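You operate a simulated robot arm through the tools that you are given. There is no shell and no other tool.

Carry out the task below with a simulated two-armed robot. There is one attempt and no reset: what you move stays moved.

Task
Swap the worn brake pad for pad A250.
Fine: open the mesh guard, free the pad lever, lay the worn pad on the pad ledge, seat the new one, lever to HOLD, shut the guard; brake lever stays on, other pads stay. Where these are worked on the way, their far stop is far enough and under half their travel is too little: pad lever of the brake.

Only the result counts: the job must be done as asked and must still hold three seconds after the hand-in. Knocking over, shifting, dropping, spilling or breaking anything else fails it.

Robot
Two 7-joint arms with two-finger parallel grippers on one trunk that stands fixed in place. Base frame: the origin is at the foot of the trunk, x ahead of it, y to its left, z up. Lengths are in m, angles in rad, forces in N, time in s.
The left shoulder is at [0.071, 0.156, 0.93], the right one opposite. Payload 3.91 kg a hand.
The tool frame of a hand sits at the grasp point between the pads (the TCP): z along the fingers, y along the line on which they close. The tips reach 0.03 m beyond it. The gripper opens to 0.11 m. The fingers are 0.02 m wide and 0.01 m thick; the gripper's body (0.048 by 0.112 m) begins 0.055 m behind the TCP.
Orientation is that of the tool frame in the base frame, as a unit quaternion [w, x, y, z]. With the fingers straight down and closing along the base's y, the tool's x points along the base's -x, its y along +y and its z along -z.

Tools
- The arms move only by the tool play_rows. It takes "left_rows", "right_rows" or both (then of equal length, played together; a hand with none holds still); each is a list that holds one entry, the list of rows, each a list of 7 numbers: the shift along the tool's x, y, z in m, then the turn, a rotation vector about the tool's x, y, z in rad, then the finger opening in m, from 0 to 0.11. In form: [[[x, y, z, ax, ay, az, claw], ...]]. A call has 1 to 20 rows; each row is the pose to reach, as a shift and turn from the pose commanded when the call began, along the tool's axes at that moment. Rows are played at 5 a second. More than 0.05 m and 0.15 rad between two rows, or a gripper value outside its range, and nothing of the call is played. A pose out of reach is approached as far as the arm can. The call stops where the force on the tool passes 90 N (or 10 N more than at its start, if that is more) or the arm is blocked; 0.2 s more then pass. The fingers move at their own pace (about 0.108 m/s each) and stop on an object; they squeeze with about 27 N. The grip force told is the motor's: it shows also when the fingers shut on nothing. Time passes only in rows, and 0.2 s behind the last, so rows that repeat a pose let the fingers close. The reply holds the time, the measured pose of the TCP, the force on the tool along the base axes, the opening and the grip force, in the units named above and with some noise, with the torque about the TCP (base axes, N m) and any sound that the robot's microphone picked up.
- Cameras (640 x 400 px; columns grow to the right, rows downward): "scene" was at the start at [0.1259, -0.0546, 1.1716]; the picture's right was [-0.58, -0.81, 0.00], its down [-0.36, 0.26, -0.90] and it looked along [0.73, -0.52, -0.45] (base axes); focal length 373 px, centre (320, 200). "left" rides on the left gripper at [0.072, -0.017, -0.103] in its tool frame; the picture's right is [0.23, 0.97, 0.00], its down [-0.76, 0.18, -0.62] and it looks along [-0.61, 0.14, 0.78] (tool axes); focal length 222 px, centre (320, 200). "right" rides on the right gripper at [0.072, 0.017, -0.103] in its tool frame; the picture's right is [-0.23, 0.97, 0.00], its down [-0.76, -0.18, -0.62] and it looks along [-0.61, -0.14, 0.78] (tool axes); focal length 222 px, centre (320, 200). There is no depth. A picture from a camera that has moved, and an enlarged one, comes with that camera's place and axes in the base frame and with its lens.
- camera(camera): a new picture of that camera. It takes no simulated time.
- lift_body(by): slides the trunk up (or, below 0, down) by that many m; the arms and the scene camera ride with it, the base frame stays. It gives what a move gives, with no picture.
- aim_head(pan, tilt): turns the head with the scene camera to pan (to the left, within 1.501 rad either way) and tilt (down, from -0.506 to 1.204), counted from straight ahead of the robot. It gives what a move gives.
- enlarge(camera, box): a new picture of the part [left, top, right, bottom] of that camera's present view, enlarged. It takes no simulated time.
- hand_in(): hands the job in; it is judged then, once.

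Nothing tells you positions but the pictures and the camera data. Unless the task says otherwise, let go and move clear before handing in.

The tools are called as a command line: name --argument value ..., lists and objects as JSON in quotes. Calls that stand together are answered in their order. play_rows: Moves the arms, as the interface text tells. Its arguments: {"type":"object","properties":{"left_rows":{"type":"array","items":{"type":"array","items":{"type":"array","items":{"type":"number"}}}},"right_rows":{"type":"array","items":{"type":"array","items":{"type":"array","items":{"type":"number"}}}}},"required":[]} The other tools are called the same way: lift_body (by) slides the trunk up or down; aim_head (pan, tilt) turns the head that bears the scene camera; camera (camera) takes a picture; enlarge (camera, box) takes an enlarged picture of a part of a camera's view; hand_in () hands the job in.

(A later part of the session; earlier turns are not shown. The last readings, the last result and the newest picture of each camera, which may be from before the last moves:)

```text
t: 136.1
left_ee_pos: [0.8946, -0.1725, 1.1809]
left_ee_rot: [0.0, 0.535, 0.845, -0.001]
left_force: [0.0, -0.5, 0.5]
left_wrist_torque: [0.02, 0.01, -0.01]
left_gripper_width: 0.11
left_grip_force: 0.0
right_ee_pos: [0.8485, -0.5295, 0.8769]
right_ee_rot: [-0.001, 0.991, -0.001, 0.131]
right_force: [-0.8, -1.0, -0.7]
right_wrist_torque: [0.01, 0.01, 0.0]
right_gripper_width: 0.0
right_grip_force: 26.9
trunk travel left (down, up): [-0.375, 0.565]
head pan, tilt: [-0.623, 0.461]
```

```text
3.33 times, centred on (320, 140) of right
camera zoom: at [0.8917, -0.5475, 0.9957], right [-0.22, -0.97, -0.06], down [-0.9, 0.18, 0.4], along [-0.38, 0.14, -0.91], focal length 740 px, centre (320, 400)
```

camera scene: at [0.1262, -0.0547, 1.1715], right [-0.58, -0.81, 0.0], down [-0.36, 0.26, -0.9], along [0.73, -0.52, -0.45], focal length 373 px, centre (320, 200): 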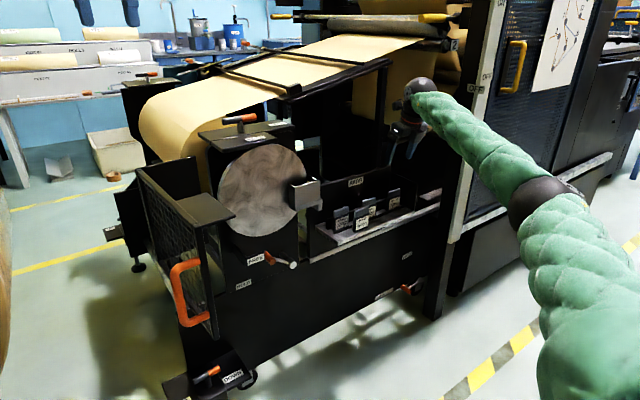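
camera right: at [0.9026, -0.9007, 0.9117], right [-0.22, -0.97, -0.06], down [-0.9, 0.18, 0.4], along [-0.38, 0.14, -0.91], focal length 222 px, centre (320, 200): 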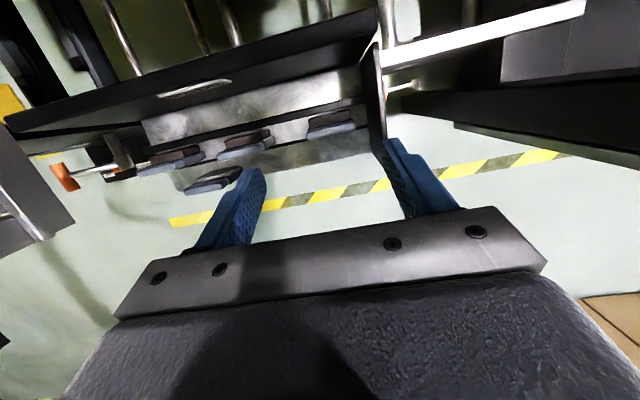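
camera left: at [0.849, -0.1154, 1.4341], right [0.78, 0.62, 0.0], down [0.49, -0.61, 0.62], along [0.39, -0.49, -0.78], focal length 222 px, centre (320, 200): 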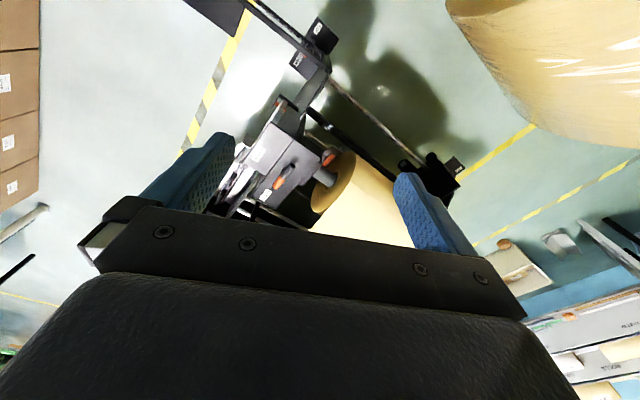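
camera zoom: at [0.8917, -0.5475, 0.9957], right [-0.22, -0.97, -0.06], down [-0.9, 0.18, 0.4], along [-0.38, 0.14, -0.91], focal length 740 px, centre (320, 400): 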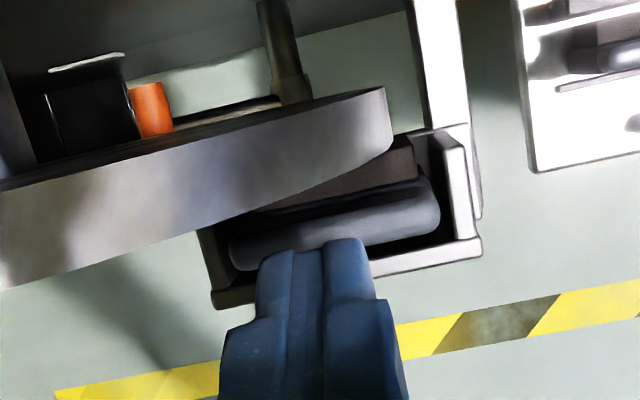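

play_rows --right_rows '[[[-0.0044, 0, 0.0164, 0, 0, 0, 0.0], [-0.0089, 0, 0.0328, 0, 0, 0, 0.0]]]'

play_rows --right_rows '[[[-0.0008, 0, 0.0029, 0, 0, 0, 0.0]]]'

play_rows --right_rows '[[[-0.0008, 0, 0.0029, 0, 0, 0, 0.0]]]'

```text
t: 136.7
left_ee_pos: [0.8945, -0.1711, 1.1818]
left_ee_rot: [0.0, 0.535, 0.845, 0.0]
left_force: [-0.2, -0.7, -0.5]
left_wrist_torque: [0.01, 0.03, 0.0]
left_gripper_width: 0.1099
left_grip_force: 0.1
right_ee_pos: [0.8486, -0.5294, 0.8426]
right_ee_rot: [-0.002, 0.991, -0.001, 0.132]
right_force: [-0.4, -0.1, 0.6]
right_wrist_torque: [0.0, 0.0, 0.02]
right_gripper_width: 0.0
right_grip_force: 27.5
trunk travel left (down, up): [-0.375, 0.565]
head pan, tilt: [-0.623, 0.461]
```

```text
t: 137.1
left_ee_pos: [0.8952, -0.1717, 1.1821]
left_ee_rot: [0.0, 0.535, 0.845, -0.001]
left_force: [-0.3, -0.4, -0.1]
left_wrist_torque: [0.02, 0.01, 0.0]
left_gripper_width: 0.11
left_grip_force: 0.0
right_ee_pos: [0.8494, -0.5307, 0.8386]
right_ee_rot: [-0.002, 0.991, 0.0, 0.132]
right_force: [-0.4, 0.7, 0.5]
right_wrist_torque: [-0.01, 0.04, -0.02]
right_gripper_width: 0.0
right_grip_force: 26.7
trunk travel left (down, up): [-0.375, 0.565]
head pan, tilt: [-0.623, 0.461]
```

```text
t: 137.5
left_ee_pos: [0.8951, -0.1726, 1.1816]
left_ee_rot: [0.0, 0.535, 0.845, 0.001]
left_force: [-0.2, 0.6, 0.5]
left_wrist_torque: [0.02, -0.02, 0.01]
left_gripper_width: 0.1099
left_grip_force: 0.0
right_ee_pos: [0.8475, -0.5304, 0.8366]
right_ee_rot: [-0.002, 0.991, 0.0, 0.131]
right_force: [0.4, -0.2, 1.5]
right_wrist_torque: [-0.05, 0.01, 0.02]
right_gripper_width: 0.0001
right_grip_force: 27.2
trunk travel left (down, up): [-0.375, 0.565]
head pan, tilt: [-0.623, 0.461]
```

play_rows --right_rows '[[[-0.0008, 0, 0.0029, 0, 0, 0, 0.0]]]'

enlarge --camera "right" --box '[230, 80, 410, 200]'

enlarge --camera "scene" --box '[270, 130, 350, 220]'

```text
t: 137.9
left_ee_pos: [0.893, -0.1711, 1.1824]
left_ee_rot: [0.001, 0.535, 0.845, -0.001]
left_force: [0.5, 0.5, 0.7]
left_wrist_torque: [0.04, 0.0, 0.03]
left_gripper_width: 0.1097
left_grip_force: 0.0
right_ee_pos: [0.8471, -0.5306, 0.8374]
right_ee_rot: [-0.001, 0.991, -0.002, 0.133]
right_force: [0.0, 0.4, 14.8]
right_wrist_torque: [-0.06, -0.04, 0.03]
right_gripper_width: 0.0001
right_grip_force: 26.8
trunk travel left (down, up): [-0.375, 0.565]
head pan, tilt: [-0.623, 0.461]
```

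```text
3.33 times, centred on (320, 140) of right
camera zoom: at [0.8899, -0.5477, 0.9551], right [-0.22, -0.97, -0.06], down [-0.9, 0.18, 0.4], along [-0.38, 0.14, -0.91], focal length 740 px, centre (320, 400)
```

zoom: 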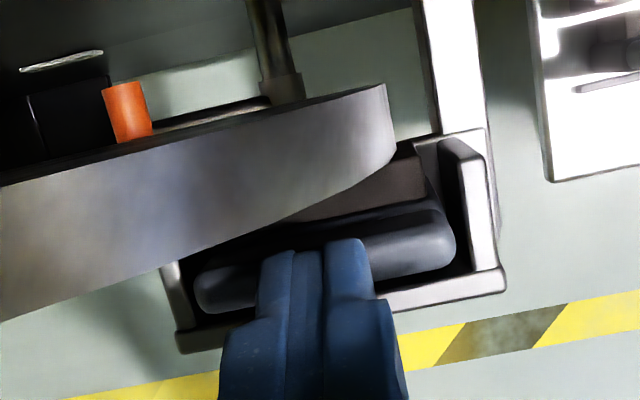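

```text
4.44 times, centred on (310, 175) of scene
camera zoom: at [0.125, -0.054, 1.172], right [-0.58, -0.81, 0.0], down [-0.36, 0.26, -0.9], along [0.73, -0.52, -0.44], focal length 1659 px, centre (364, 311)
```

zoom: 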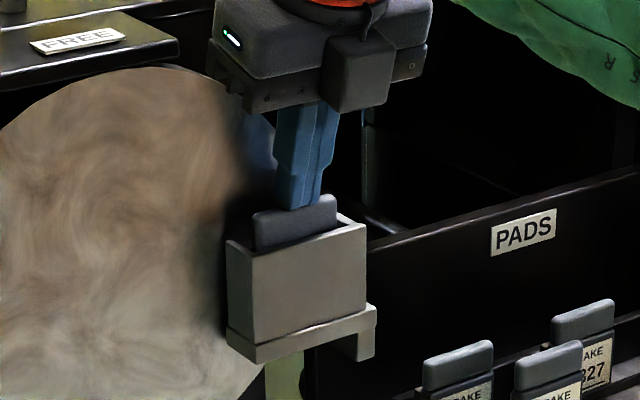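

The tab top takes 15 N at the same height the worn pad had, so A250 is fully seated. Next: back to the crank. I'll lift away, turn the wrist back and return to the pose in front of the lever.

play_rows --right_rows '[[[0.0131, 0, -0.0483, 0, 0, 0, 0.0], [0.0262, 0, -0.0965, 0, 0, 0, 0.0], [-0.0096, 0.0075, -0.1147, 0, -0.0655, 0, 0.0], [-0.0453, 0.015, -0.1328, 0, -0.131, 0, 0.0], [-0.0811, 0.0225, -0.151, 0, -0.1965, 0, 0.0], [-0.1168, 0.03, -0.1691, 0, -0.262, 0, 0.0]]]'

play_rows --right_rows '[[[0, 0, 0, 0, 0, -0.14, 0.02], [0, 0, 0, 0, 0, -0.28, 0.02], [0, 0, 0, 0, 0, -0.42, 0.02], [0, 0, 0, 0, 0, -0.56, 0.02], [0, 0, 0, 0, 0, -0.7, 0.02], [0, 0, 0, 0, 0, -0.84, 0.02], [0, 0, 0, 0, 0, -0.98, 0.02], [0, 0, 0, 0, 0, -1.12, 0.02], [0, 0, 0, 0, 0, -1.26, 0.02], [0, 0, 0, 0, 0, -1.4, 0.02], [0, 0, 0, 0, 0, -1.54, 0.02], [0, 0, 0, 0, 0, -1.68, 0.02], [0, 0, 0, 0, 0, -1.82, 0.02], [0, 0, 0, 0, 0, -1.96, 0.02], [0, 0, 0, 0, 0, -2.1, 0.02], [0, 0, 0, 0, 0, -2.24, 0.02], [0, 0, 0, 0, 0, -2.356, 0.02]]]'

camera --camera "scene"

```text
t: 139.3
left_ee_pos: [0.8941, -0.1701, 1.1818]
left_ee_rot: [0.001, 0.535, 0.845, 0.0]
left_force: [0.0, 0.0, -0.4]
left_wrist_torque: [0.0, -0.03, 0.01]
left_gripper_width: 0.1099
left_grip_force: 0.1
right_ee_pos: [0.6913, -0.5583, 0.966]
right_ee_rot: [-0.002, 1.0, 0.001, 0.0]
right_force: [-0.1, -0.1, -0.9]
right_wrist_torque: [-0.03, -0.02, 0.02]
right_gripper_width: 0.0001
right_grip_force: 27.4
trunk travel left (down, up): [-0.375, 0.565]
head pan, tilt: [-0.623, 0.461]
```

```text
t: 142.9
left_ee_pos: [0.8945, -0.1722, 1.1815]
left_ee_rot: [0.0, 0.535, 0.845, 0.0]
left_force: [-0.1, -0.3, 0.0]
left_wrist_torque: [-0.03, 0.0, -0.02]
left_gripper_width: 0.1099
left_grip_force: 0.1
right_ee_pos: [0.6901, -0.5618, 0.9667]
right_ee_rot: [0.0, 0.382, 0.924, 0.002]
right_force: [-0.1, -0.1, -0.2]
right_wrist_torque: [0.01, 0.0, 0.0]
right_gripper_width: 0.0199
right_grip_force: 0.0
trunk travel left (down, up): [-0.375, 0.565]
head pan, tilt: [-0.623, 0.461]
```

```text
taken
camera scene: at [0.126, -0.0547, 1.1716], right [-0.58, -0.81, 0.0], down [-0.36, 0.26, -0.9], along [0.73, -0.52, -0.45], focal length 373 px, centre (320, 200)
```

scene: 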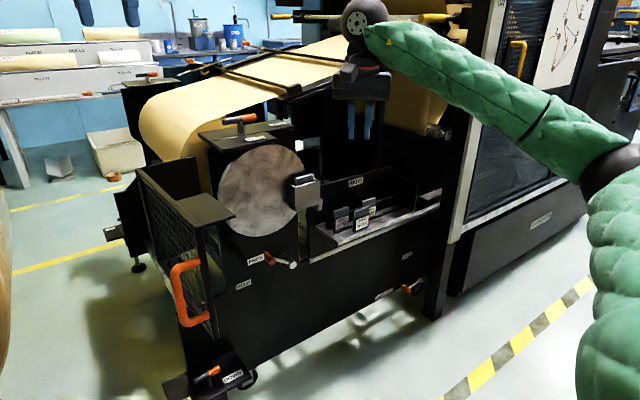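

play_rows --right_rows '[[[0.0154, 0.0098, 0.0238, -0.0271, -0.0861, -0.0843, 0.03], [0.0307, 0.0197, 0.0476, -0.0542, -0.1722, -0.1687, 0.04], [0.0461, 0.0295, 0.0714, -0.0813, -0.2583, -0.253, 0.04], [0.0615, 0.0394, 0.0953, -0.1084, -0.3445, -0.3374, 0.04], [0.0769, 0.0492, 0.1191, -0.1355, -0.4306, -0.4217, 0.04], [0.0922, 0.0591, 0.1429, -0.1626, -0.5167, -0.5061, 0.04], [0.1076, 0.0689, 0.1667, -0.1897, -0.6028, -0.5904, 0.04]]]'

lift_body --by -0.2

camera --camera "right"

```text
t: 144.5
left_ee_pos: [0.894, -0.1726, 1.1822]
left_ee_rot: [-0.001, 0.535, 0.845, 0.001]
left_force: [0.5, 0.1, 0.3]
left_wrist_torque: [0.01, -0.01, 0.02]
left_gripper_width: 0.1103
left_grip_force: 0.2
right_ee_pos: [0.6633, -0.4366, 0.8021]
right_ee_rot: [0.306, 0.083, 0.948, -0.026]
right_force: [0.0, -0.8, 0.0]
right_wrist_torque: [0.0, -0.01, -0.02]
right_gripper_width: 0.0399
right_grip_force: 0.0
trunk travel left (down, up): [-0.375, 0.565]
head pan, tilt: [-0.623, 0.461]
```

```text
t: 146.7
left_ee_pos: [0.8948, -0.1716, 0.9816]
left_ee_rot: [0.0, 0.535, 0.845, 0.0]
left_force: [0.9, -0.2, 0.2]
left_wrist_torque: [0.04, 0.04, 0.02]
left_gripper_width: 0.11
left_grip_force: 0.0
right_ee_pos: [0.6617, -0.4365, 0.6021]
right_ee_rot: [0.307, 0.085, 0.948, -0.026]
right_force: [0.9, -0.1, 0.1]
right_wrist_torque: [-0.01, 0.02, 0.0]
right_gripper_width: 0.0399
right_grip_force: 0.1
trunk travel left (down, up): [-0.175, 0.765]
head pan, tilt: [-0.623, 0.461]
```

```text
taken
camera right: at [0.5487, -0.3991, 0.6432], right [0.35, 0.93, 0.14], down [0.22, -0.22, 0.95], along [0.91, -0.3, -0.28], focal length 222 px, centre (320, 200)
```

right: 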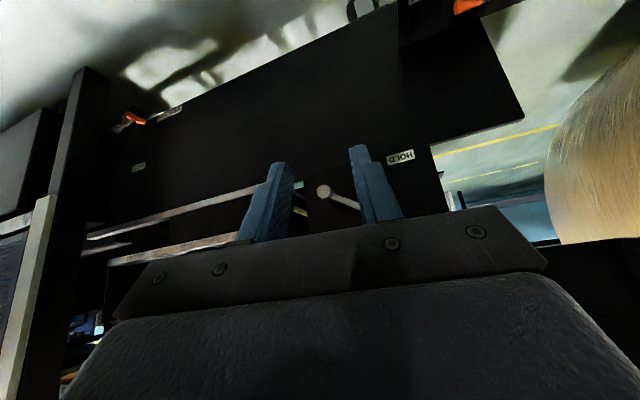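

The lever is still at FREE. I'll bring the closed fingertips above its handle and push it down to HOLD.

play_rows --right_rows '[[[-0.0358, 0.0076, 0.0079, 0, 0, 0, 0.02], [-0.0716, 0.0152, 0.0158, 0, 0, 0, 0.0], [-0.1073, 0.0228, 0.0236, 0, 0, 0, 0.0], [-0.1431, 0.0304, 0.0315, 0, 0, 0, 0.0], [-0.1618, 0.037, 0.0541, 0, 0, 0, 0.0], [-0.1806, 0.0435, 0.0767, 0, 0, 0, 0.0]]]'

camera --camera "right"

aim_head --pan -0.5 --tilt 0.55

enlarge --camera "scene" --box '[240, 60, 440, 210]'

```text
t: 148.1
left_ee_pos: [0.8937, -0.1726, 0.9812]
left_ee_rot: [0.0, 0.535, 0.845, 0.001]
left_force: [0.4, 0.4, 0.0]
left_wrist_torque: [-0.01, 0.0, 0.01]
left_gripper_width: 0.1098
left_grip_force: 0.0
right_ee_pos: [0.8599, -0.4267, 0.6456]
right_ee_rot: [0.306, 0.083, 0.948, -0.025]
right_force: [-0.4, -0.2, -0.9]
right_wrist_torque: [0.01, 0.02, 0.01]
right_gripper_width: 0.0
right_grip_force: 27.0
trunk travel left (down, up): [-0.175, 0.765]
head pan, tilt: [-0.623, 0.461]
```

```text
taken
camera right: at [0.745, -0.3893, 0.6863], right [0.35, 0.93, 0.14], down [0.22, -0.22, 0.95], along [0.91, -0.3, -0.28], focal length 222 px, centre (320, 200)
```

right: 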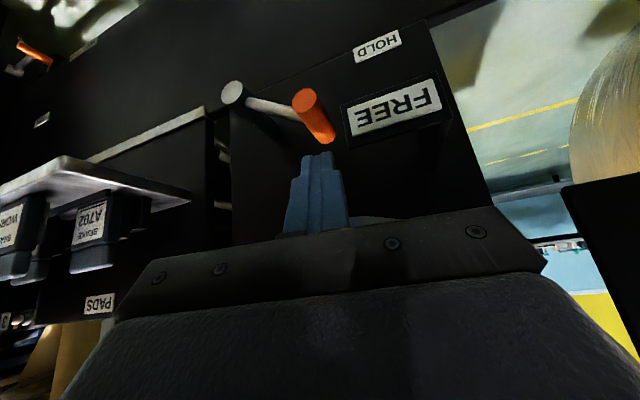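

```text
t: 148.7
left_ee_pos: [0.8942, -0.1716, 0.9819]
left_ee_rot: [0.0, 0.535, 0.845, 0.0]
left_force: [0.1, 0.2, 0.5]
left_wrist_torque: [0.0, 0.0, 0.02]
left_gripper_width: 0.11
left_grip_force: 0.0
right_ee_pos: [0.8597, -0.4259, 0.6449]
right_ee_rot: [0.306, 0.084, 0.948, -0.026]
right_force: [-0.2, -0.3, 0.3]
right_wrist_torque: [0.0, -0.02, 0.01]
right_gripper_width: 0.0002
right_grip_force: 27.1
trunk travel left (down, up): [-0.175, 0.765]
head pan, tilt: [-0.499, 0.55]
```

```text
2.67 times, centred on (340, 135) of scene
camera zoom: at [0.1303, -0.044, 0.9635], right [-0.48, -0.88, 0.0], down [-0.46, 0.25, -0.85], along [0.75, -0.41, -0.52], focal length 996 px, centre (267, 373)
```

zoom: 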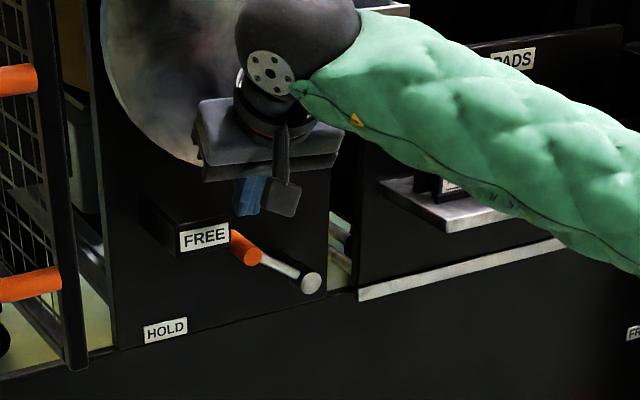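

The fingertips are right above the handle. Pushing down along its arc.

play_rows --right_rows '[[[0.0138, 0.0005, 0.019, 0, 0, 0, 0.0], [0.0196, 0.0056, 0.0255, 0, 0, 0, 0.0], [0.0255, 0.0096, 0.0327, 0, 0, 0, 0.0], [0.03, 0.0116, 0.038, 0, 0, 0, 0.0], [0.0342, 0.0132, 0.0437, 0, 0, 0, 0.0]]]'

camera --camera "right"

```text
t: 149.9
left_ee_pos: [0.8953, -0.1729, 0.9816]
left_ee_rot: [0.0, 0.535, 0.845, 0.0]
left_force: [0.3, -0.2, -0.3]
left_wrist_torque: [-0.01, -0.04, 0.02]
left_gripper_width: 0.11
left_grip_force: 0.1
right_ee_pos: [0.8591, -0.4131, 0.5879]
right_ee_rot: [0.307, 0.084, 0.948, -0.026]
right_force: [0.2, -0.1, -0.7]
right_wrist_torque: [-0.03, 0.0, 0.0]
right_gripper_width: 0.0
right_grip_force: 27.1
trunk travel left (down, up): [-0.175, 0.765]
head pan, tilt: [-0.499, 0.55]
```

```text
taken
camera right: at [0.7451, -0.3763, 0.63], right [0.35, 0.93, 0.14], down [0.22, -0.22, 0.95], along [0.91, -0.3, -0.28], focal length 222 px, centre (320, 200)
```

right: 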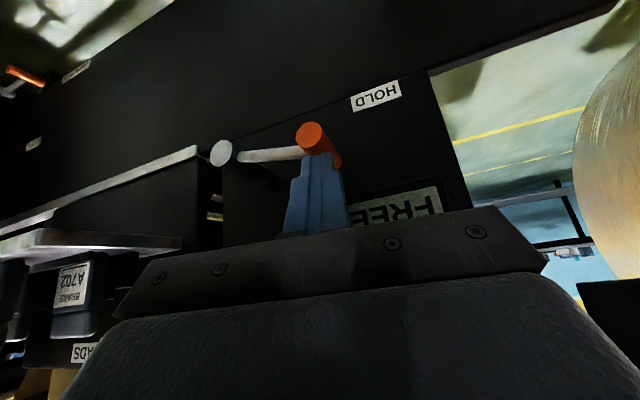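

play_rows --right_rows '[[[0.0044, 0.0007, 0.0058, 0, 0, 0, 0.0], [0.0087, 0.0013, 0.0116, 0, 0, 0, 0.0], [0.0128, 0.0007, 0.0175, 0, 0, 0, 0.0], [0.0168, 0.0, 0.0233, 0, 0, 0, 0.0], [0.0206, -0.0018, 0.0292, 0, 0, 0, 0.0], [0.0244, -0.0036, 0.0351, 0, 0, 0, 0.0]]]'

play_rows --right_rows '[[[0.0021, -0.0017, 0.0034, 0, 0, 0, 0.0], [0.0042, -0.0034, 0.0068, 0, 0, 0, 0.0]]]'

camera --camera "right"

enlarge --camera "scene" --box '[240, 60, 440, 210]'

```text
t: 151.3
left_ee_pos: [0.894, -0.1721, 0.982]
left_ee_rot: [0.001, 0.535, 0.845, 0.001]
left_force: [0.6, -0.6, -0.6]
left_wrist_torque: [-0.01, 0.01, 0.01]
left_gripper_width: 0.1099
left_grip_force: 0.0
right_ee_pos: [0.8598, -0.4174, 0.5462]
right_ee_rot: [0.305, 0.084, 0.948, -0.026]
right_force: [-0.6, -0.7, 0.6]
right_wrist_torque: [-0.02, 0.0, -0.03]
right_gripper_width: 0.0
right_grip_force: 27.2
trunk travel left (down, up): [-0.175, 0.765]
head pan, tilt: [-0.499, 0.55]
```

```text
t: 151.9
left_ee_pos: [0.8955, -0.1727, 0.9814]
left_ee_rot: [0.0, 0.535, 0.845, 0.001]
left_force: [0.2, 0.0, 0.2]
left_wrist_torque: [0.01, 0.01, -0.01]
left_gripper_width: 0.1101
left_grip_force: 0.1
right_ee_pos: [0.8598, -0.4205, 0.5379]
right_ee_rot: [0.307, 0.085, 0.948, -0.025]
right_force: [0.2, 0.0, -1.2]
right_wrist_torque: [-0.02, 0.0, -0.02]
right_gripper_width: 0.0002
right_grip_force: 27.2
trunk travel left (down, up): [-0.175, 0.765]
head pan, tilt: [-0.499, 0.55]
```

```text
taken
camera right: at [0.7457, -0.3828, 0.5798], right [0.35, 0.93, 0.14], down [0.22, -0.22, 0.95], along [0.91, -0.3, -0.28], focal length 222 px, centre (320, 200)
```

right: 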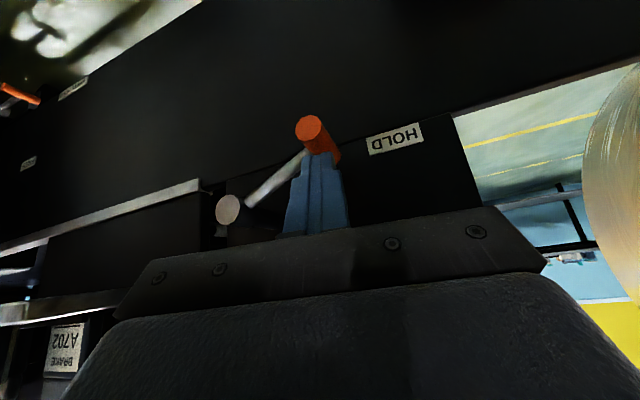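

```text
2.67 times, centred on (340, 135) of scene
camera zoom: at [0.1303, -0.044, 0.9635], right [-0.48, -0.88, 0.0], down [-0.46, 0.25, -0.85], along [0.75, -0.41, -0.52], focal length 996 px, centre (267, 373)
```

zoom: 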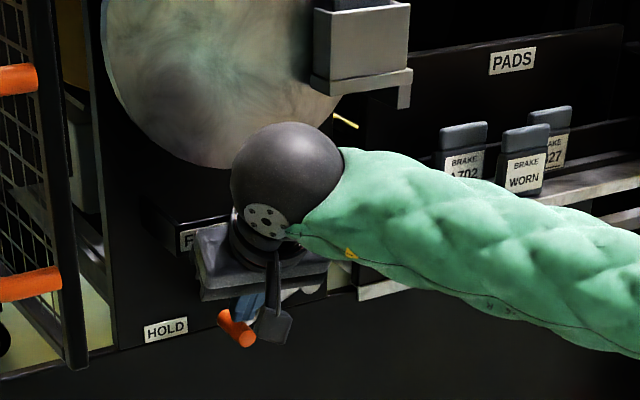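

play_rows --right_rows '[[[0.0019, -0.0025, 0.0036, 0, 0, 0, 0.0]]]'

play_rows --right_rows '[[[0.0019, -0.0025, 0.0036, 0, 0, 0, 0.0]]]'

play_rows --right_rows '[[[0.0019, -0.0025, 0.0036, 0, 0, 0, 0.0]]]'

camera --camera "right"

```text
t: 152.3
left_ee_pos: [0.8948, -0.1721, 0.9829]
left_ee_rot: [0.001, 0.535, 0.845, 0.0]
left_force: [-0.7, 0.0, 0.1]
left_wrist_torque: [0.0, -0.04, 0.01]
left_gripper_width: 0.1102
left_grip_force: 0.2
right_ee_pos: [0.8603, -0.4224, 0.533]
right_ee_rot: [0.306, 0.084, 0.948, -0.025]
right_force: [-0.5, 0.2, 0.1]
right_wrist_torque: [0.01, 0.0, -0.02]
right_gripper_width: 0.0
right_grip_force: 27.4
trunk travel left (down, up): [-0.175, 0.765]
head pan, tilt: [-0.499, 0.55]
```

```text
t: 152.7
left_ee_pos: [0.8948, -0.1715, 0.9834]
left_ee_rot: [0.001, 0.535, 0.845, 0.0]
left_force: [0.7, 0.5, 0.6]
left_wrist_torque: [0.03, 0.01, 0.0]
left_gripper_width: 0.1099
left_grip_force: 0.1
right_ee_pos: [0.861, -0.4245, 0.5335]
right_ee_rot: [0.308, 0.084, 0.947, -0.025]
right_force: [0.3, 4.1, 15.0]
right_wrist_torque: [0.13, -0.16, 0.05]
right_gripper_width: 0.0
right_grip_force: 27.2
trunk travel left (down, up): [-0.175, 0.765]
head pan, tilt: [-0.499, 0.55]
```

```text
t: 153.1
left_ee_pos: [0.8925, -0.1712, 0.9848]
left_ee_rot: [0.001, 0.535, 0.845, 0.0]
left_force: [0.1, -0.5, 0.2]
left_wrist_torque: [0.0, -0.02, -0.01]
left_gripper_width: 0.1101
left_grip_force: 0.0
right_ee_pos: [0.8595, -0.4287, 0.5327]
right_ee_rot: [0.31, 0.084, 0.947, -0.025]
right_force: [2.8, 1.9, 36.7]
right_wrist_torque: [0.18, -0.5, 0.05]
right_gripper_width: 0.0
right_grip_force: 26.7
trunk travel left (down, up): [-0.175, 0.765]
head pan, tilt: [-0.499, 0.55]
```

```text
taken
camera right: at [0.7452, -0.3909, 0.573], right [0.35, 0.93, 0.14], down [0.21, -0.22, 0.95], along [0.91, -0.3, -0.27], focal length 222 px, centre (320, 200)
```

right: 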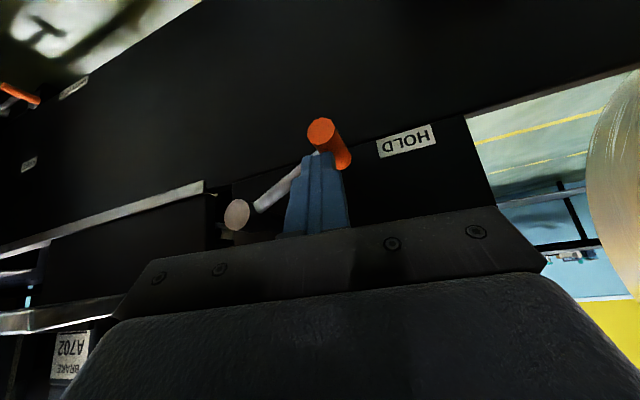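

The lever is firmly against its HOLD stop (37 N). I'll lift off the handle and back away.

play_rows --right_rows '[[[-0.0117, 0, -0.0162, 0, 0, 0, 0.0], [0.0083, -0.0043, -0.0306, 0, 0, 0, 0.0], [0.0283, -0.0087, -0.0449, 0, 0, 0, 0.0], [0.0483, -0.013, -0.0593, 0, 0, 0, 0.0], [0.0682, -0.0174, -0.0736, 0, 0, 0, 0.0], [0.1, -0.022, -0.095, 0, 0, 0, 0.0]]]'

enlarge --camera "scene" --box '[240, 60, 440, 210]'

camera --camera "right"

```text
t: 154.5
left_ee_pos: [0.8947, -0.1724, 0.982]
left_ee_rot: [0.0, 0.535, 0.845, -0.001]
left_force: [0.8, -0.7, -0.2]
left_wrist_torque: [0.0, 0.01, 0.01]
left_gripper_width: 0.1101
left_grip_force: 0.1
right_ee_pos: [0.7216, -0.4243, 0.5469]
right_ee_rot: [0.306, 0.083, 0.948, -0.024]
right_force: [0.0, 0.8, -0.5]
right_wrist_torque: [0.0, 0.0, -0.02]
right_gripper_width: 0.0
right_grip_force: 26.4
trunk travel left (down, up): [-0.175, 0.765]
head pan, tilt: [-0.499, 0.55]
```

```text
2.67 times, centred on (340, 135) of scene
camera zoom: at [0.1302, -0.0438, 0.9636], right [-0.48, -0.88, 0.0], down [-0.46, 0.25, -0.85], along [0.75, -0.41, -0.52], focal length 996 px, centre (267, 373)
```

zoom: 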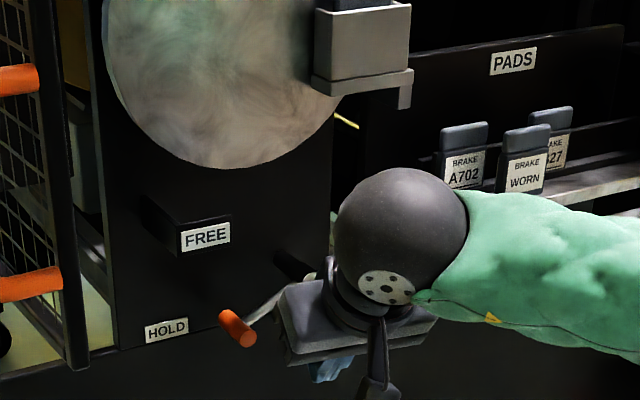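

```text
taken
camera right: at [0.6074, -0.3872, 0.5872], right [0.35, 0.93, 0.14], down [0.22, -0.22, 0.95], along [0.91, -0.3, -0.28], focal length 222 px, centre (320, 200)
```

right: 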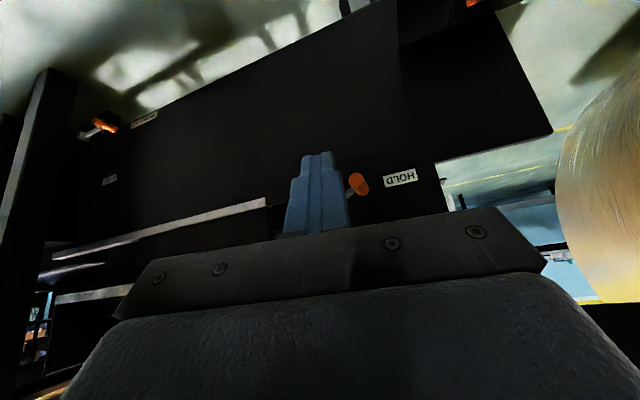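

Lever and worn pad are where they should be. Now to shut the guard: I'll raise the trunk for clearance between the arms, then go around to the outside of the open guard and push it closed.

play_rows --right_rows '[[[0.04, -0.0087, -0.0287, 0, 0, 0, 0.0], [0.07, -0.015, -0.05, 0, 0, 0, 0.0]]]'

lift_body --by 0.3

aim_head --pan -0.5 --tilt 0.6

camera --camera "scene"

camera --camera "right"

```text
t: 155.1
left_ee_pos: [0.8943, -0.1723, 0.9817]
left_ee_rot: [0.0, 0.535, 0.845, 0.001]
left_force: [0.4, -0.6, -0.3]
left_wrist_torque: [0.01, 0.0, -0.02]
left_gripper_width: 0.1099
left_grip_force: 0.1
right_ee_pos: [0.634, -0.4249, 0.5435]
right_ee_rot: [0.307, 0.084, 0.948, -0.025]
right_force: [0.3, -0.6, 0.5]
right_wrist_torque: [0.03, 0.01, -0.03]
right_gripper_width: 0.0003
right_grip_force: 27.3
trunk travel left (down, up): [-0.175, 0.765]
head pan, tilt: [-0.499, 0.55]
```

```text
t: 158.1
left_ee_pos: [0.894, -0.1719, 1.2812]
left_ee_rot: [0.0, 0.535, 0.845, 0.0]
left_force: [0.5, -0.1, -0.6]
left_wrist_torque: [-0.03, 0.0, 0.01]
left_gripper_width: 0.1098
left_grip_force: 0.1
right_ee_pos: [0.6343, -0.4255, 0.8425]
right_ee_rot: [0.306, 0.084, 0.948, -0.025]
right_force: [0.0, 0.0, -0.3]
right_wrist_torque: [0.01, 0.01, -0.04]
right_gripper_width: 0.0002
right_grip_force: 26.8
trunk travel left (down, up): [-0.475, 0.465]
head pan, tilt: [-0.499, 0.55]
```

```text
t: 158.8
left_ee_pos: [0.8944, -0.172, 1.2814]
left_ee_rot: [0.0, 0.535, 0.845, 0.001]
left_force: [0.6, -0.5, 0.2]
left_wrist_torque: [-0.03, 0.03, 0.02]
left_gripper_width: 0.1098
left_grip_force: 0.2
right_ee_pos: [0.6326, -0.4252, 0.8432]
right_ee_rot: [0.306, 0.083, 0.948, -0.025]
right_force: [0.7, 0.2, -0.5]
right_wrist_torque: [0.01, 0.02, 0.04]
right_gripper_width: 0.0
right_grip_force: 26.6
trunk travel left (down, up): [-0.475, 0.465]
head pan, tilt: [-0.499, 0.6]
```

```text
taken
camera scene: at [0.129, -0.0435, 1.259], right [-0.48, -0.88, 0.0], down [-0.5, 0.27, -0.82], along [0.72, -0.4, -0.57], focal length 373 px, centre (320, 200)
```

scene: 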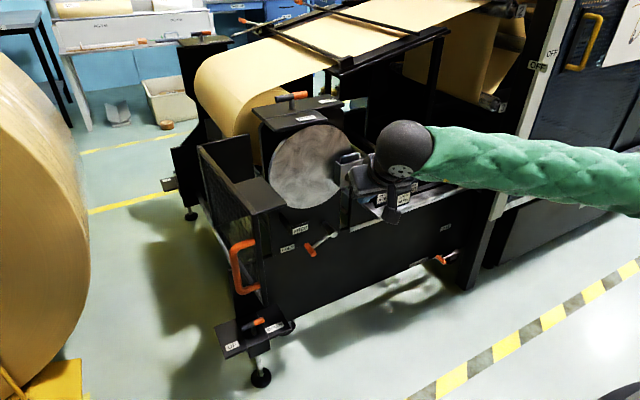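

```text
taken
camera right: at [0.519, -0.388, 0.8843], right [0.35, 0.93, 0.14], down [0.22, -0.22, 0.95], along [0.91, -0.3, -0.28], focal length 222 px, centre (320, 200)
```

right: 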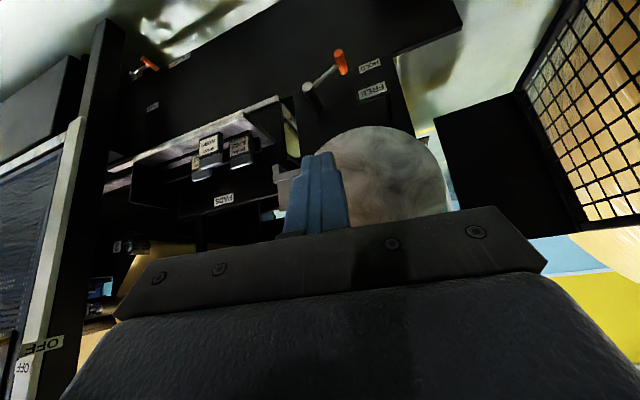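

play_rows --right_rows '[[[-0.0153, 0.0184, -0.0281, -0.0172, 0.1117, -0.0406, 0.0], [-0.0307, 0.0368, -0.0561, -0.0343, 0.2234, -0.0812, 0.0], [-0.046, 0.0552, -0.0842, -0.0515, 0.335, -0.1217, 0.0], [-0.0613, 0.0736, -0.1122, -0.0686, 0.4467, -0.1623, 0.0]]]'

play_rows --right_rows '[[[0, 0.045, 0, 0, 0, 0, 0.0], [0, 0.09, 0, 0, 0, 0, 0.0], [0, 0.135, 0, 0, 0, 0, 0.0], [0, 0.18, 0, 0, 0, 0, 0.0], [-0.01, 0.225, 0.0, 0, 0, 0, 0.0]]]'

camera --camera "scene"

camera --camera "right"

```text
t: 159.8
left_ee_pos: [0.8958, -0.1725, 1.2814]
left_ee_rot: [0.0, 0.535, 0.845, 0.0]
left_force: [0.2, -1.1, 0.3]
left_wrist_torque: [-0.01, 0.0, -0.03]
left_gripper_width: 0.11
left_grip_force: 0.1
right_ee_pos: [0.6305, -0.3495, 0.9705]
right_ee_rot: [0.088, 0.0, 0.996, 0.0]
right_force: [0.2, -0.4, 0.8]
right_wrist_torque: [0.01, 0.01, 0.03]
right_gripper_width: 0.0002
right_grip_force: 26.6
trunk travel left (down, up): [-0.475, 0.465]
head pan, tilt: [-0.499, 0.6]
```

```text
t: 161.0
left_ee_pos: [0.895, -0.1721, 1.2814]
left_ee_rot: [-0.001, 0.535, 0.845, 0.0]
left_force: [0.5, -0.2, 0.5]
left_wrist_torque: [0.03, 0.02, 0.01]
left_gripper_width: 0.1104
left_grip_force: 0.1
right_ee_pos: [0.6438, -0.1256, 0.9713]
right_ee_rot: [0.088, 0.0, 0.996, 0.0]
right_force: [0.0, 0.0, 0.1]
right_wrist_torque: [0.01, 0.02, 0.04]
right_gripper_width: 0.0
right_grip_force: 27.1
trunk travel left (down, up): [-0.475, 0.465]
head pan, tilt: [-0.499, 0.6]
```

```text
taken
camera scene: at [0.1296, -0.0425, 1.2589], right [-0.48, -0.88, 0.0], down [-0.5, 0.27, -0.82], along [0.72, -0.4, -0.57], focal length 373 px, centre (320, 200)
```

scene: 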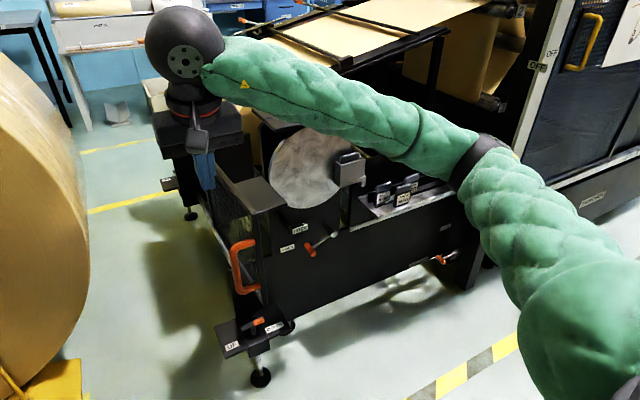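

```text
taken
camera right: at [0.5538, -0.1088, 1.0599], right [0.23, 0.97, 0.04], down [0.64, -0.18, 0.75], along [0.73, -0.14, -0.66], focal length 222 px, centre (320, 200)
```

right: 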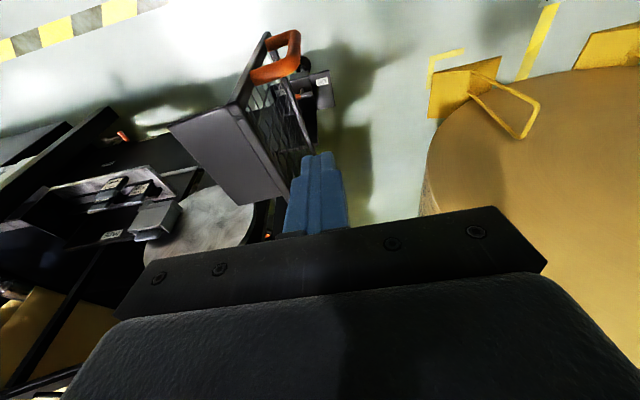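

The fingers are on the outer side of the guard, just behind its handle. I'll lower them beside the top bar (clear of the handle) and start pushing it closed.

play_rows --right_rows '[[[-0.0197, 0, 0.0035, 0, 0, 0, 0.0], [-0.0127, 0, 0.043, 0, 0, 0, 0.0], [-0.006, 0, 0.081, 0, 0, 0, 0.0], [0.0005, 0, 0.118, 0, 0, 0, 0.0]]]'

camera --camera "right"

```text
t: 162.0
left_ee_pos: [0.8957, -0.1729, 1.2808]
left_ee_rot: [-0.001, 0.535, 0.845, 0.0]
left_force: [0.0, 0.0, 0.4]
left_wrist_torque: [0.03, 0.01, -0.03]
left_gripper_width: 0.1099
left_grip_force: 0.1
right_ee_pos: [0.6631, -0.1243, 0.8542]
right_ee_rot: [0.087, 0.0, 0.996, 0.002]
right_force: [-0.8, -0.4, 0.2]
right_wrist_torque: [0.01, 0.02, 0.03]
right_gripper_width: 0.0
right_grip_force: 27.4
trunk travel left (down, up): [-0.475, 0.465]
head pan, tilt: [-0.499, 0.6]
```

```text
taken
camera right: at [0.5726, -0.1081, 0.9442], right [0.22, 0.97, 0.04], down [0.64, -0.18, 0.75], along [0.73, -0.14, -0.66], focal length 222 px, centre (320, 200)
```

right: 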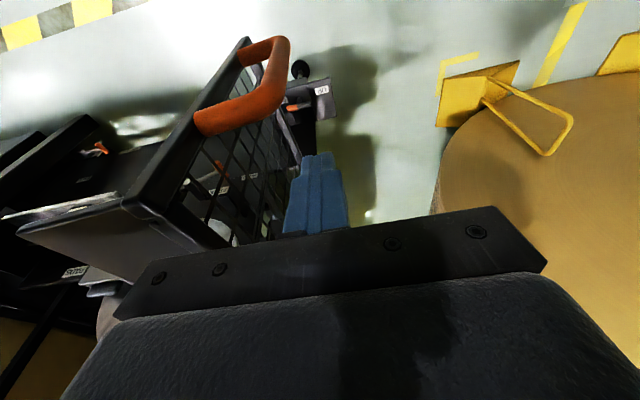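

play_rows --right_rows '[[[-0.001, -0.02, 0.0002, 0, 0, 0, 0.0], [-0.002, -0.04, 0.0003, 0, 0, 0, 0.0], [0.0038, -0.0537, -0.0007, 0, 0, 0, 0.0], [0.0097, -0.0673, -0.0017, 0, 0, 0, 0.0], [0.0146, -0.0839, -0.0025, 0, 0, 0, 0.0], [0.0195, -0.1005, -0.0034, 0, 0, 0, 0.0], [0.0224, -0.1176, -0.004, 0, 0, 0, 0.0], [0.0252, -0.1346, -0.0045, 0, 0, 0, 0.0]]]'

camera --camera "right"

camera --camera "scene"

```text
t: 163.8
left_ee_pos: [0.894, -0.1729, 1.2828]
left_ee_rot: [0.0, 0.535, 0.845, 0.0]
left_force: [0.1, 0.7, -0.7]
left_wrist_torque: [-0.03, -0.02, 0.02]
left_gripper_width: 0.11
left_grip_force: 0.1
right_ee_pos: [0.6356, -0.2599, 0.8535]
right_ee_rot: [0.088, 0.0, 0.996, 0.002]
right_force: [0.3, -0.1, -0.1]
right_wrist_torque: [0.01, -0.04, 0.01]
right_gripper_width: 0.0002
right_grip_force: 26.8
trunk travel left (down, up): [-0.475, 0.465]
head pan, tilt: [-0.499, 0.6]
```

```text
taken
camera right: at [0.5452, -0.2429, 0.9425], right [0.22, 0.97, 0.04], down [0.64, -0.18, 0.75], along [0.74, -0.14, -0.66], focal length 222 px, centre (320, 200)
```

right: 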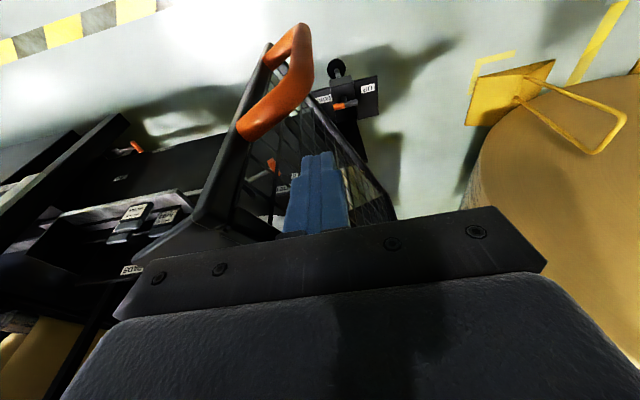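

```text
taken
camera scene: at [0.1289, -0.0437, 1.259], right [-0.48, -0.88, 0.0], down [-0.5, 0.27, -0.82], along [0.72, -0.39, -0.57], focal length 373 px, centre (320, 200)
```

scene: 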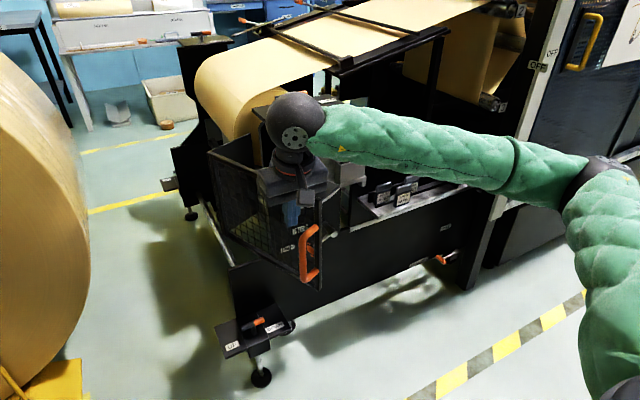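

The guard swings along nicely. Continuing the push.

play_rows --right_rows '[[[0.0008, -0.0198, -0.0001, 0, 0, 0, 0.0], [0.0015, -0.0396, -0.0002, 0, 0, 0, 0.0], [-0.0005, -0.0593, 0.0002, 0, 0, 0, 0.0], [-0.0024, -0.0789, 0.0005, 0, 0, 0, 0.0], [-0.0064, -0.0958, 0.0012, 0, 0, 0, 0.0], [-0.0103, -0.1126, 0.0019, 0, 0, 0, 0.0], [-0.0162, -0.1289, 0.003, 0, 0, 0, 0.0], [-0.0221, -0.1451, 0.004, 0, 0, 0, 0.0], [-0.0313, -0.1626, 0.0056, 0, 0, 0, 0.0], [-0.0404, -0.1801, 0.0072, 0, 0, 0, 0.0]]]'

camera --camera "right"

camera --camera "scene"

```text
t: 166.0
left_ee_pos: [0.8952, -0.1728, 1.2816]
left_ee_rot: [0.0, 0.535, 0.845, 0.0]
left_force: [0.6, 0.1, 0.5]
left_wrist_torque: [-0.02, 0.02, 0.01]
left_gripper_width: 0.1102
left_grip_force: 0.0
right_ee_pos: [0.6774, -0.4404, 0.856]
right_ee_rot: [0.089, 0.001, 0.996, 0.002]
right_force: [-0.6, -0.3, 0.0]
right_wrist_torque: [-0.04, -0.01, -0.01]
right_gripper_width: 0.0
right_grip_force: 26.7
trunk travel left (down, up): [-0.475, 0.465]
head pan, tilt: [-0.499, 0.6]
```

```text
taken
camera right: at [0.5873, -0.424, 0.9443], right [0.22, 0.97, 0.04], down [0.64, -0.18, 0.75], along [0.74, -0.14, -0.66], focal length 222 px, centre (320, 200)
```

right: 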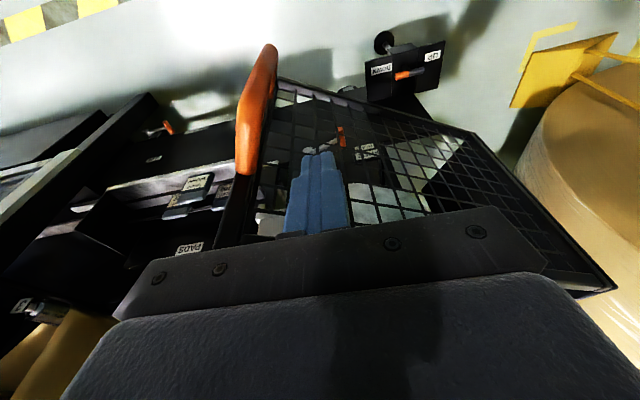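

```text
taken
camera scene: at [0.1292, -0.0436, 1.259], right [-0.48, -0.88, 0.0], down [-0.5, 0.27, -0.82], along [0.72, -0.4, -0.57], focal length 373 px, centre (320, 200)
```

scene: 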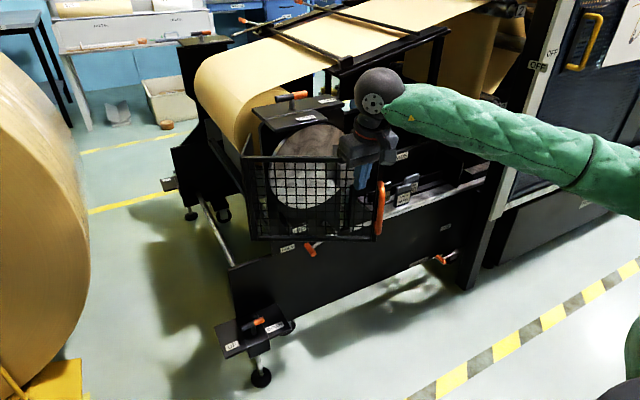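

play_rows --right_rows '[[[-0.0137, -0.0204, 0.0024, 0, 0, 0, 0.0], [-0.0292, -0.0396, 0.0052, 0, 0, 0, 0.0], [-0.0462, -0.0573, 0.0082, 0, 0, 0, 0.0], [-0.0646, -0.0734, 0.0114, 0, 0, 0, 0.0], [-0.0745, -0.0807, 0.0132, 0, 0, 0, 0.0], [-0.0844, -0.0879, 0.0149, 0, 0, 0, 0.0]]]'

camera --camera "scene"

camera --camera "right"

```text
t: 167.4
left_ee_pos: [0.8949, -0.1726, 1.2821]
left_ee_rot: [0.0, 0.535, 0.845, -0.001]
left_force: [1.1, 0.3, -0.6]
left_wrist_torque: [-0.01, 0.0, 0.04]
left_gripper_width: 0.1099
left_grip_force: 0.1
right_ee_pos: [0.7618, -0.5286, 0.8555]
right_ee_rot: [0.088, 0.0, 0.996, 0.002]
right_force: [0.0, 0.3, 0.2]
right_wrist_torque: [-0.01, -0.02, 0.0]
right_gripper_width: 0.0001
right_grip_force: 27.3
trunk travel left (down, up): [-0.475, 0.465]
head pan, tilt: [-0.499, 0.6]
```

```text
taken
camera scene: at [0.1294, -0.0436, 1.259], right [-0.48, -0.88, 0.0], down [-0.5, 0.27, -0.82], along [0.72, -0.4, -0.57], focal length 373 px, centre (320, 200)
```

scene: 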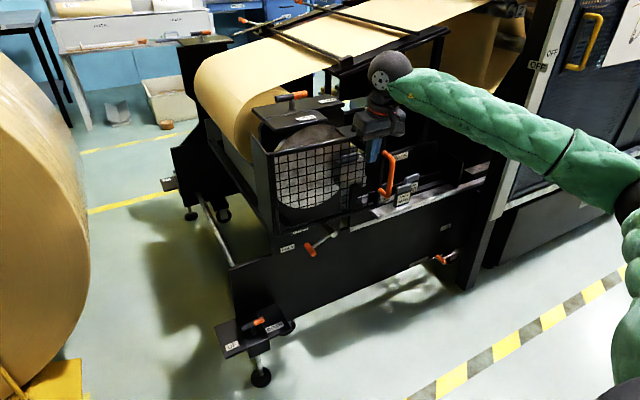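

```text
taken
camera right: at [0.6721, -0.5122, 0.9451], right [0.22, 0.97, 0.04], down [0.64, -0.18, 0.75], along [0.73, -0.14, -0.66], focal length 222 px, centre (320, 200)
```

right: 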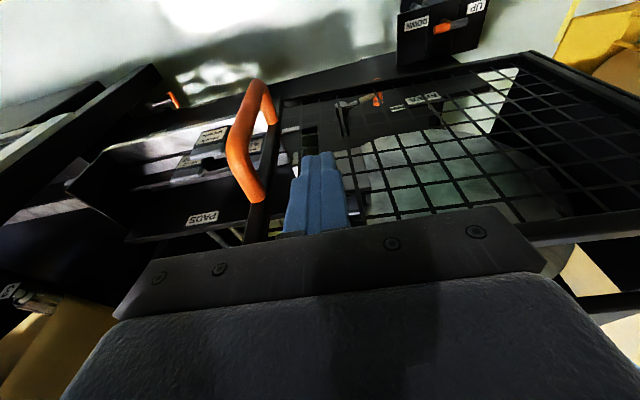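

play_rows --right_rows '[[[-0.007, -0.0042, 0.0012, 0, 0, 0, 0.0], [-0.014, -0.0084, 0.0025, 0, 0, 0, 0.0], [-0.021, -0.0126, 0.0037, 0, 0, 0, 0.0]]]'

play_rows --right_rows '[[[-0.006, -0.0025, 0.001, 0, 0, 0, 0.0]]]'

play_rows --right_rows '[[[-0.005, -0.001, 0.0009, 0, 0, 0, 0.0]]]'

enlarge --camera "scene" --box '[220, 80, 440, 260]'

```text
t: 168.2
left_ee_pos: [0.8944, -0.1725, 1.2814]
left_ee_rot: [0.0, 0.535, 0.845, 0.0]
left_force: [-0.2, -0.3, 0.1]
left_wrist_torque: [-0.02, -0.01, -0.02]
left_gripper_width: 0.1101
left_grip_force: 0.1
right_ee_pos: [0.7844, -0.539, 0.8547]
right_ee_rot: [0.088, 0.001, 0.996, 0.001]
right_force: [-0.2, 1.0, -0.7]
right_wrist_torque: [-0.02, 0.0, -0.02]
right_gripper_width: 0.0001
right_grip_force: 26.7
trunk travel left (down, up): [-0.475, 0.465]
head pan, tilt: [-0.499, 0.6]
```

```text
t: 168.6
left_ee_pos: [0.8925, -0.1721, 1.284]
left_ee_rot: [0.001, 0.536, 0.844, 0.001]
left_force: [-0.4, 0.0, -0.8]
left_wrist_torque: [0.01, 0.0, -0.02]
left_gripper_width: 0.1099
left_grip_force: 0.0
right_ee_pos: [0.7874, -0.542, 0.8558]
right_ee_rot: [0.087, 0.0, 0.996, 0.002]
right_force: [-35.3, 10.1, -2.9]
right_wrist_torque: [0.35, 1.0, 0.17]
right_gripper_width: 0.0001
right_grip_force: 27.2
trunk travel left (down, up): [-0.475, 0.465]
head pan, tilt: [-0.499, 0.6]
```

```text
t: 169.0
left_ee_pos: [0.8901, -0.1708, 1.2866]
left_ee_rot: [0.001, 0.535, 0.845, 0.001]
left_force: [0.2, -1.1, -0.3]
left_wrist_torque: [0.0, -0.01, 0.03]
left_gripper_width: 0.11
left_grip_force: 0.0
right_ee_pos: [0.787, -0.5424, 0.8561]
right_ee_rot: [0.08, -0.001, 0.997, 0.0]
right_force: [-78.0, -6.3, 10.2]
right_wrist_torque: [0.21, 2.06, -0.08]
right_gripper_width: 0.0
right_grip_force: 27.1
trunk travel left (down, up): [-0.475, 0.465]
head pan, tilt: [-0.499, 0.6]
stopped in row 1 (right hand): the force on the tool passed its limit at 96 N (the readings are from after the stop); the commanded pose is now the measured one
```

```text
2.22 times, centred on (330, 170) of scene
camera zoom: at [0.123, -0.0436, 1.2601], right [-0.48, -0.88, 0.0], down [-0.49, 0.27, -0.83], along [0.73, -0.4, -0.56], focal length 830 px, centre (298, 267)
```

zoom: 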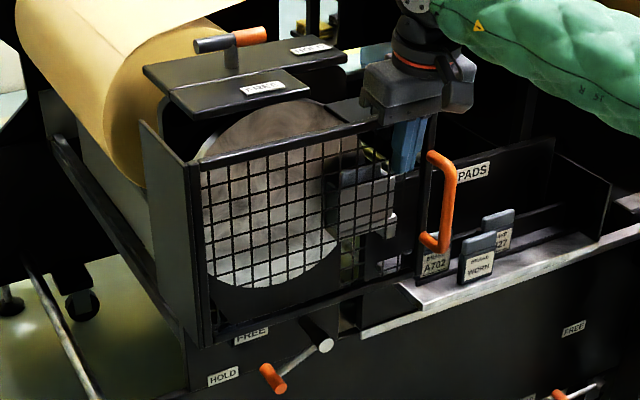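

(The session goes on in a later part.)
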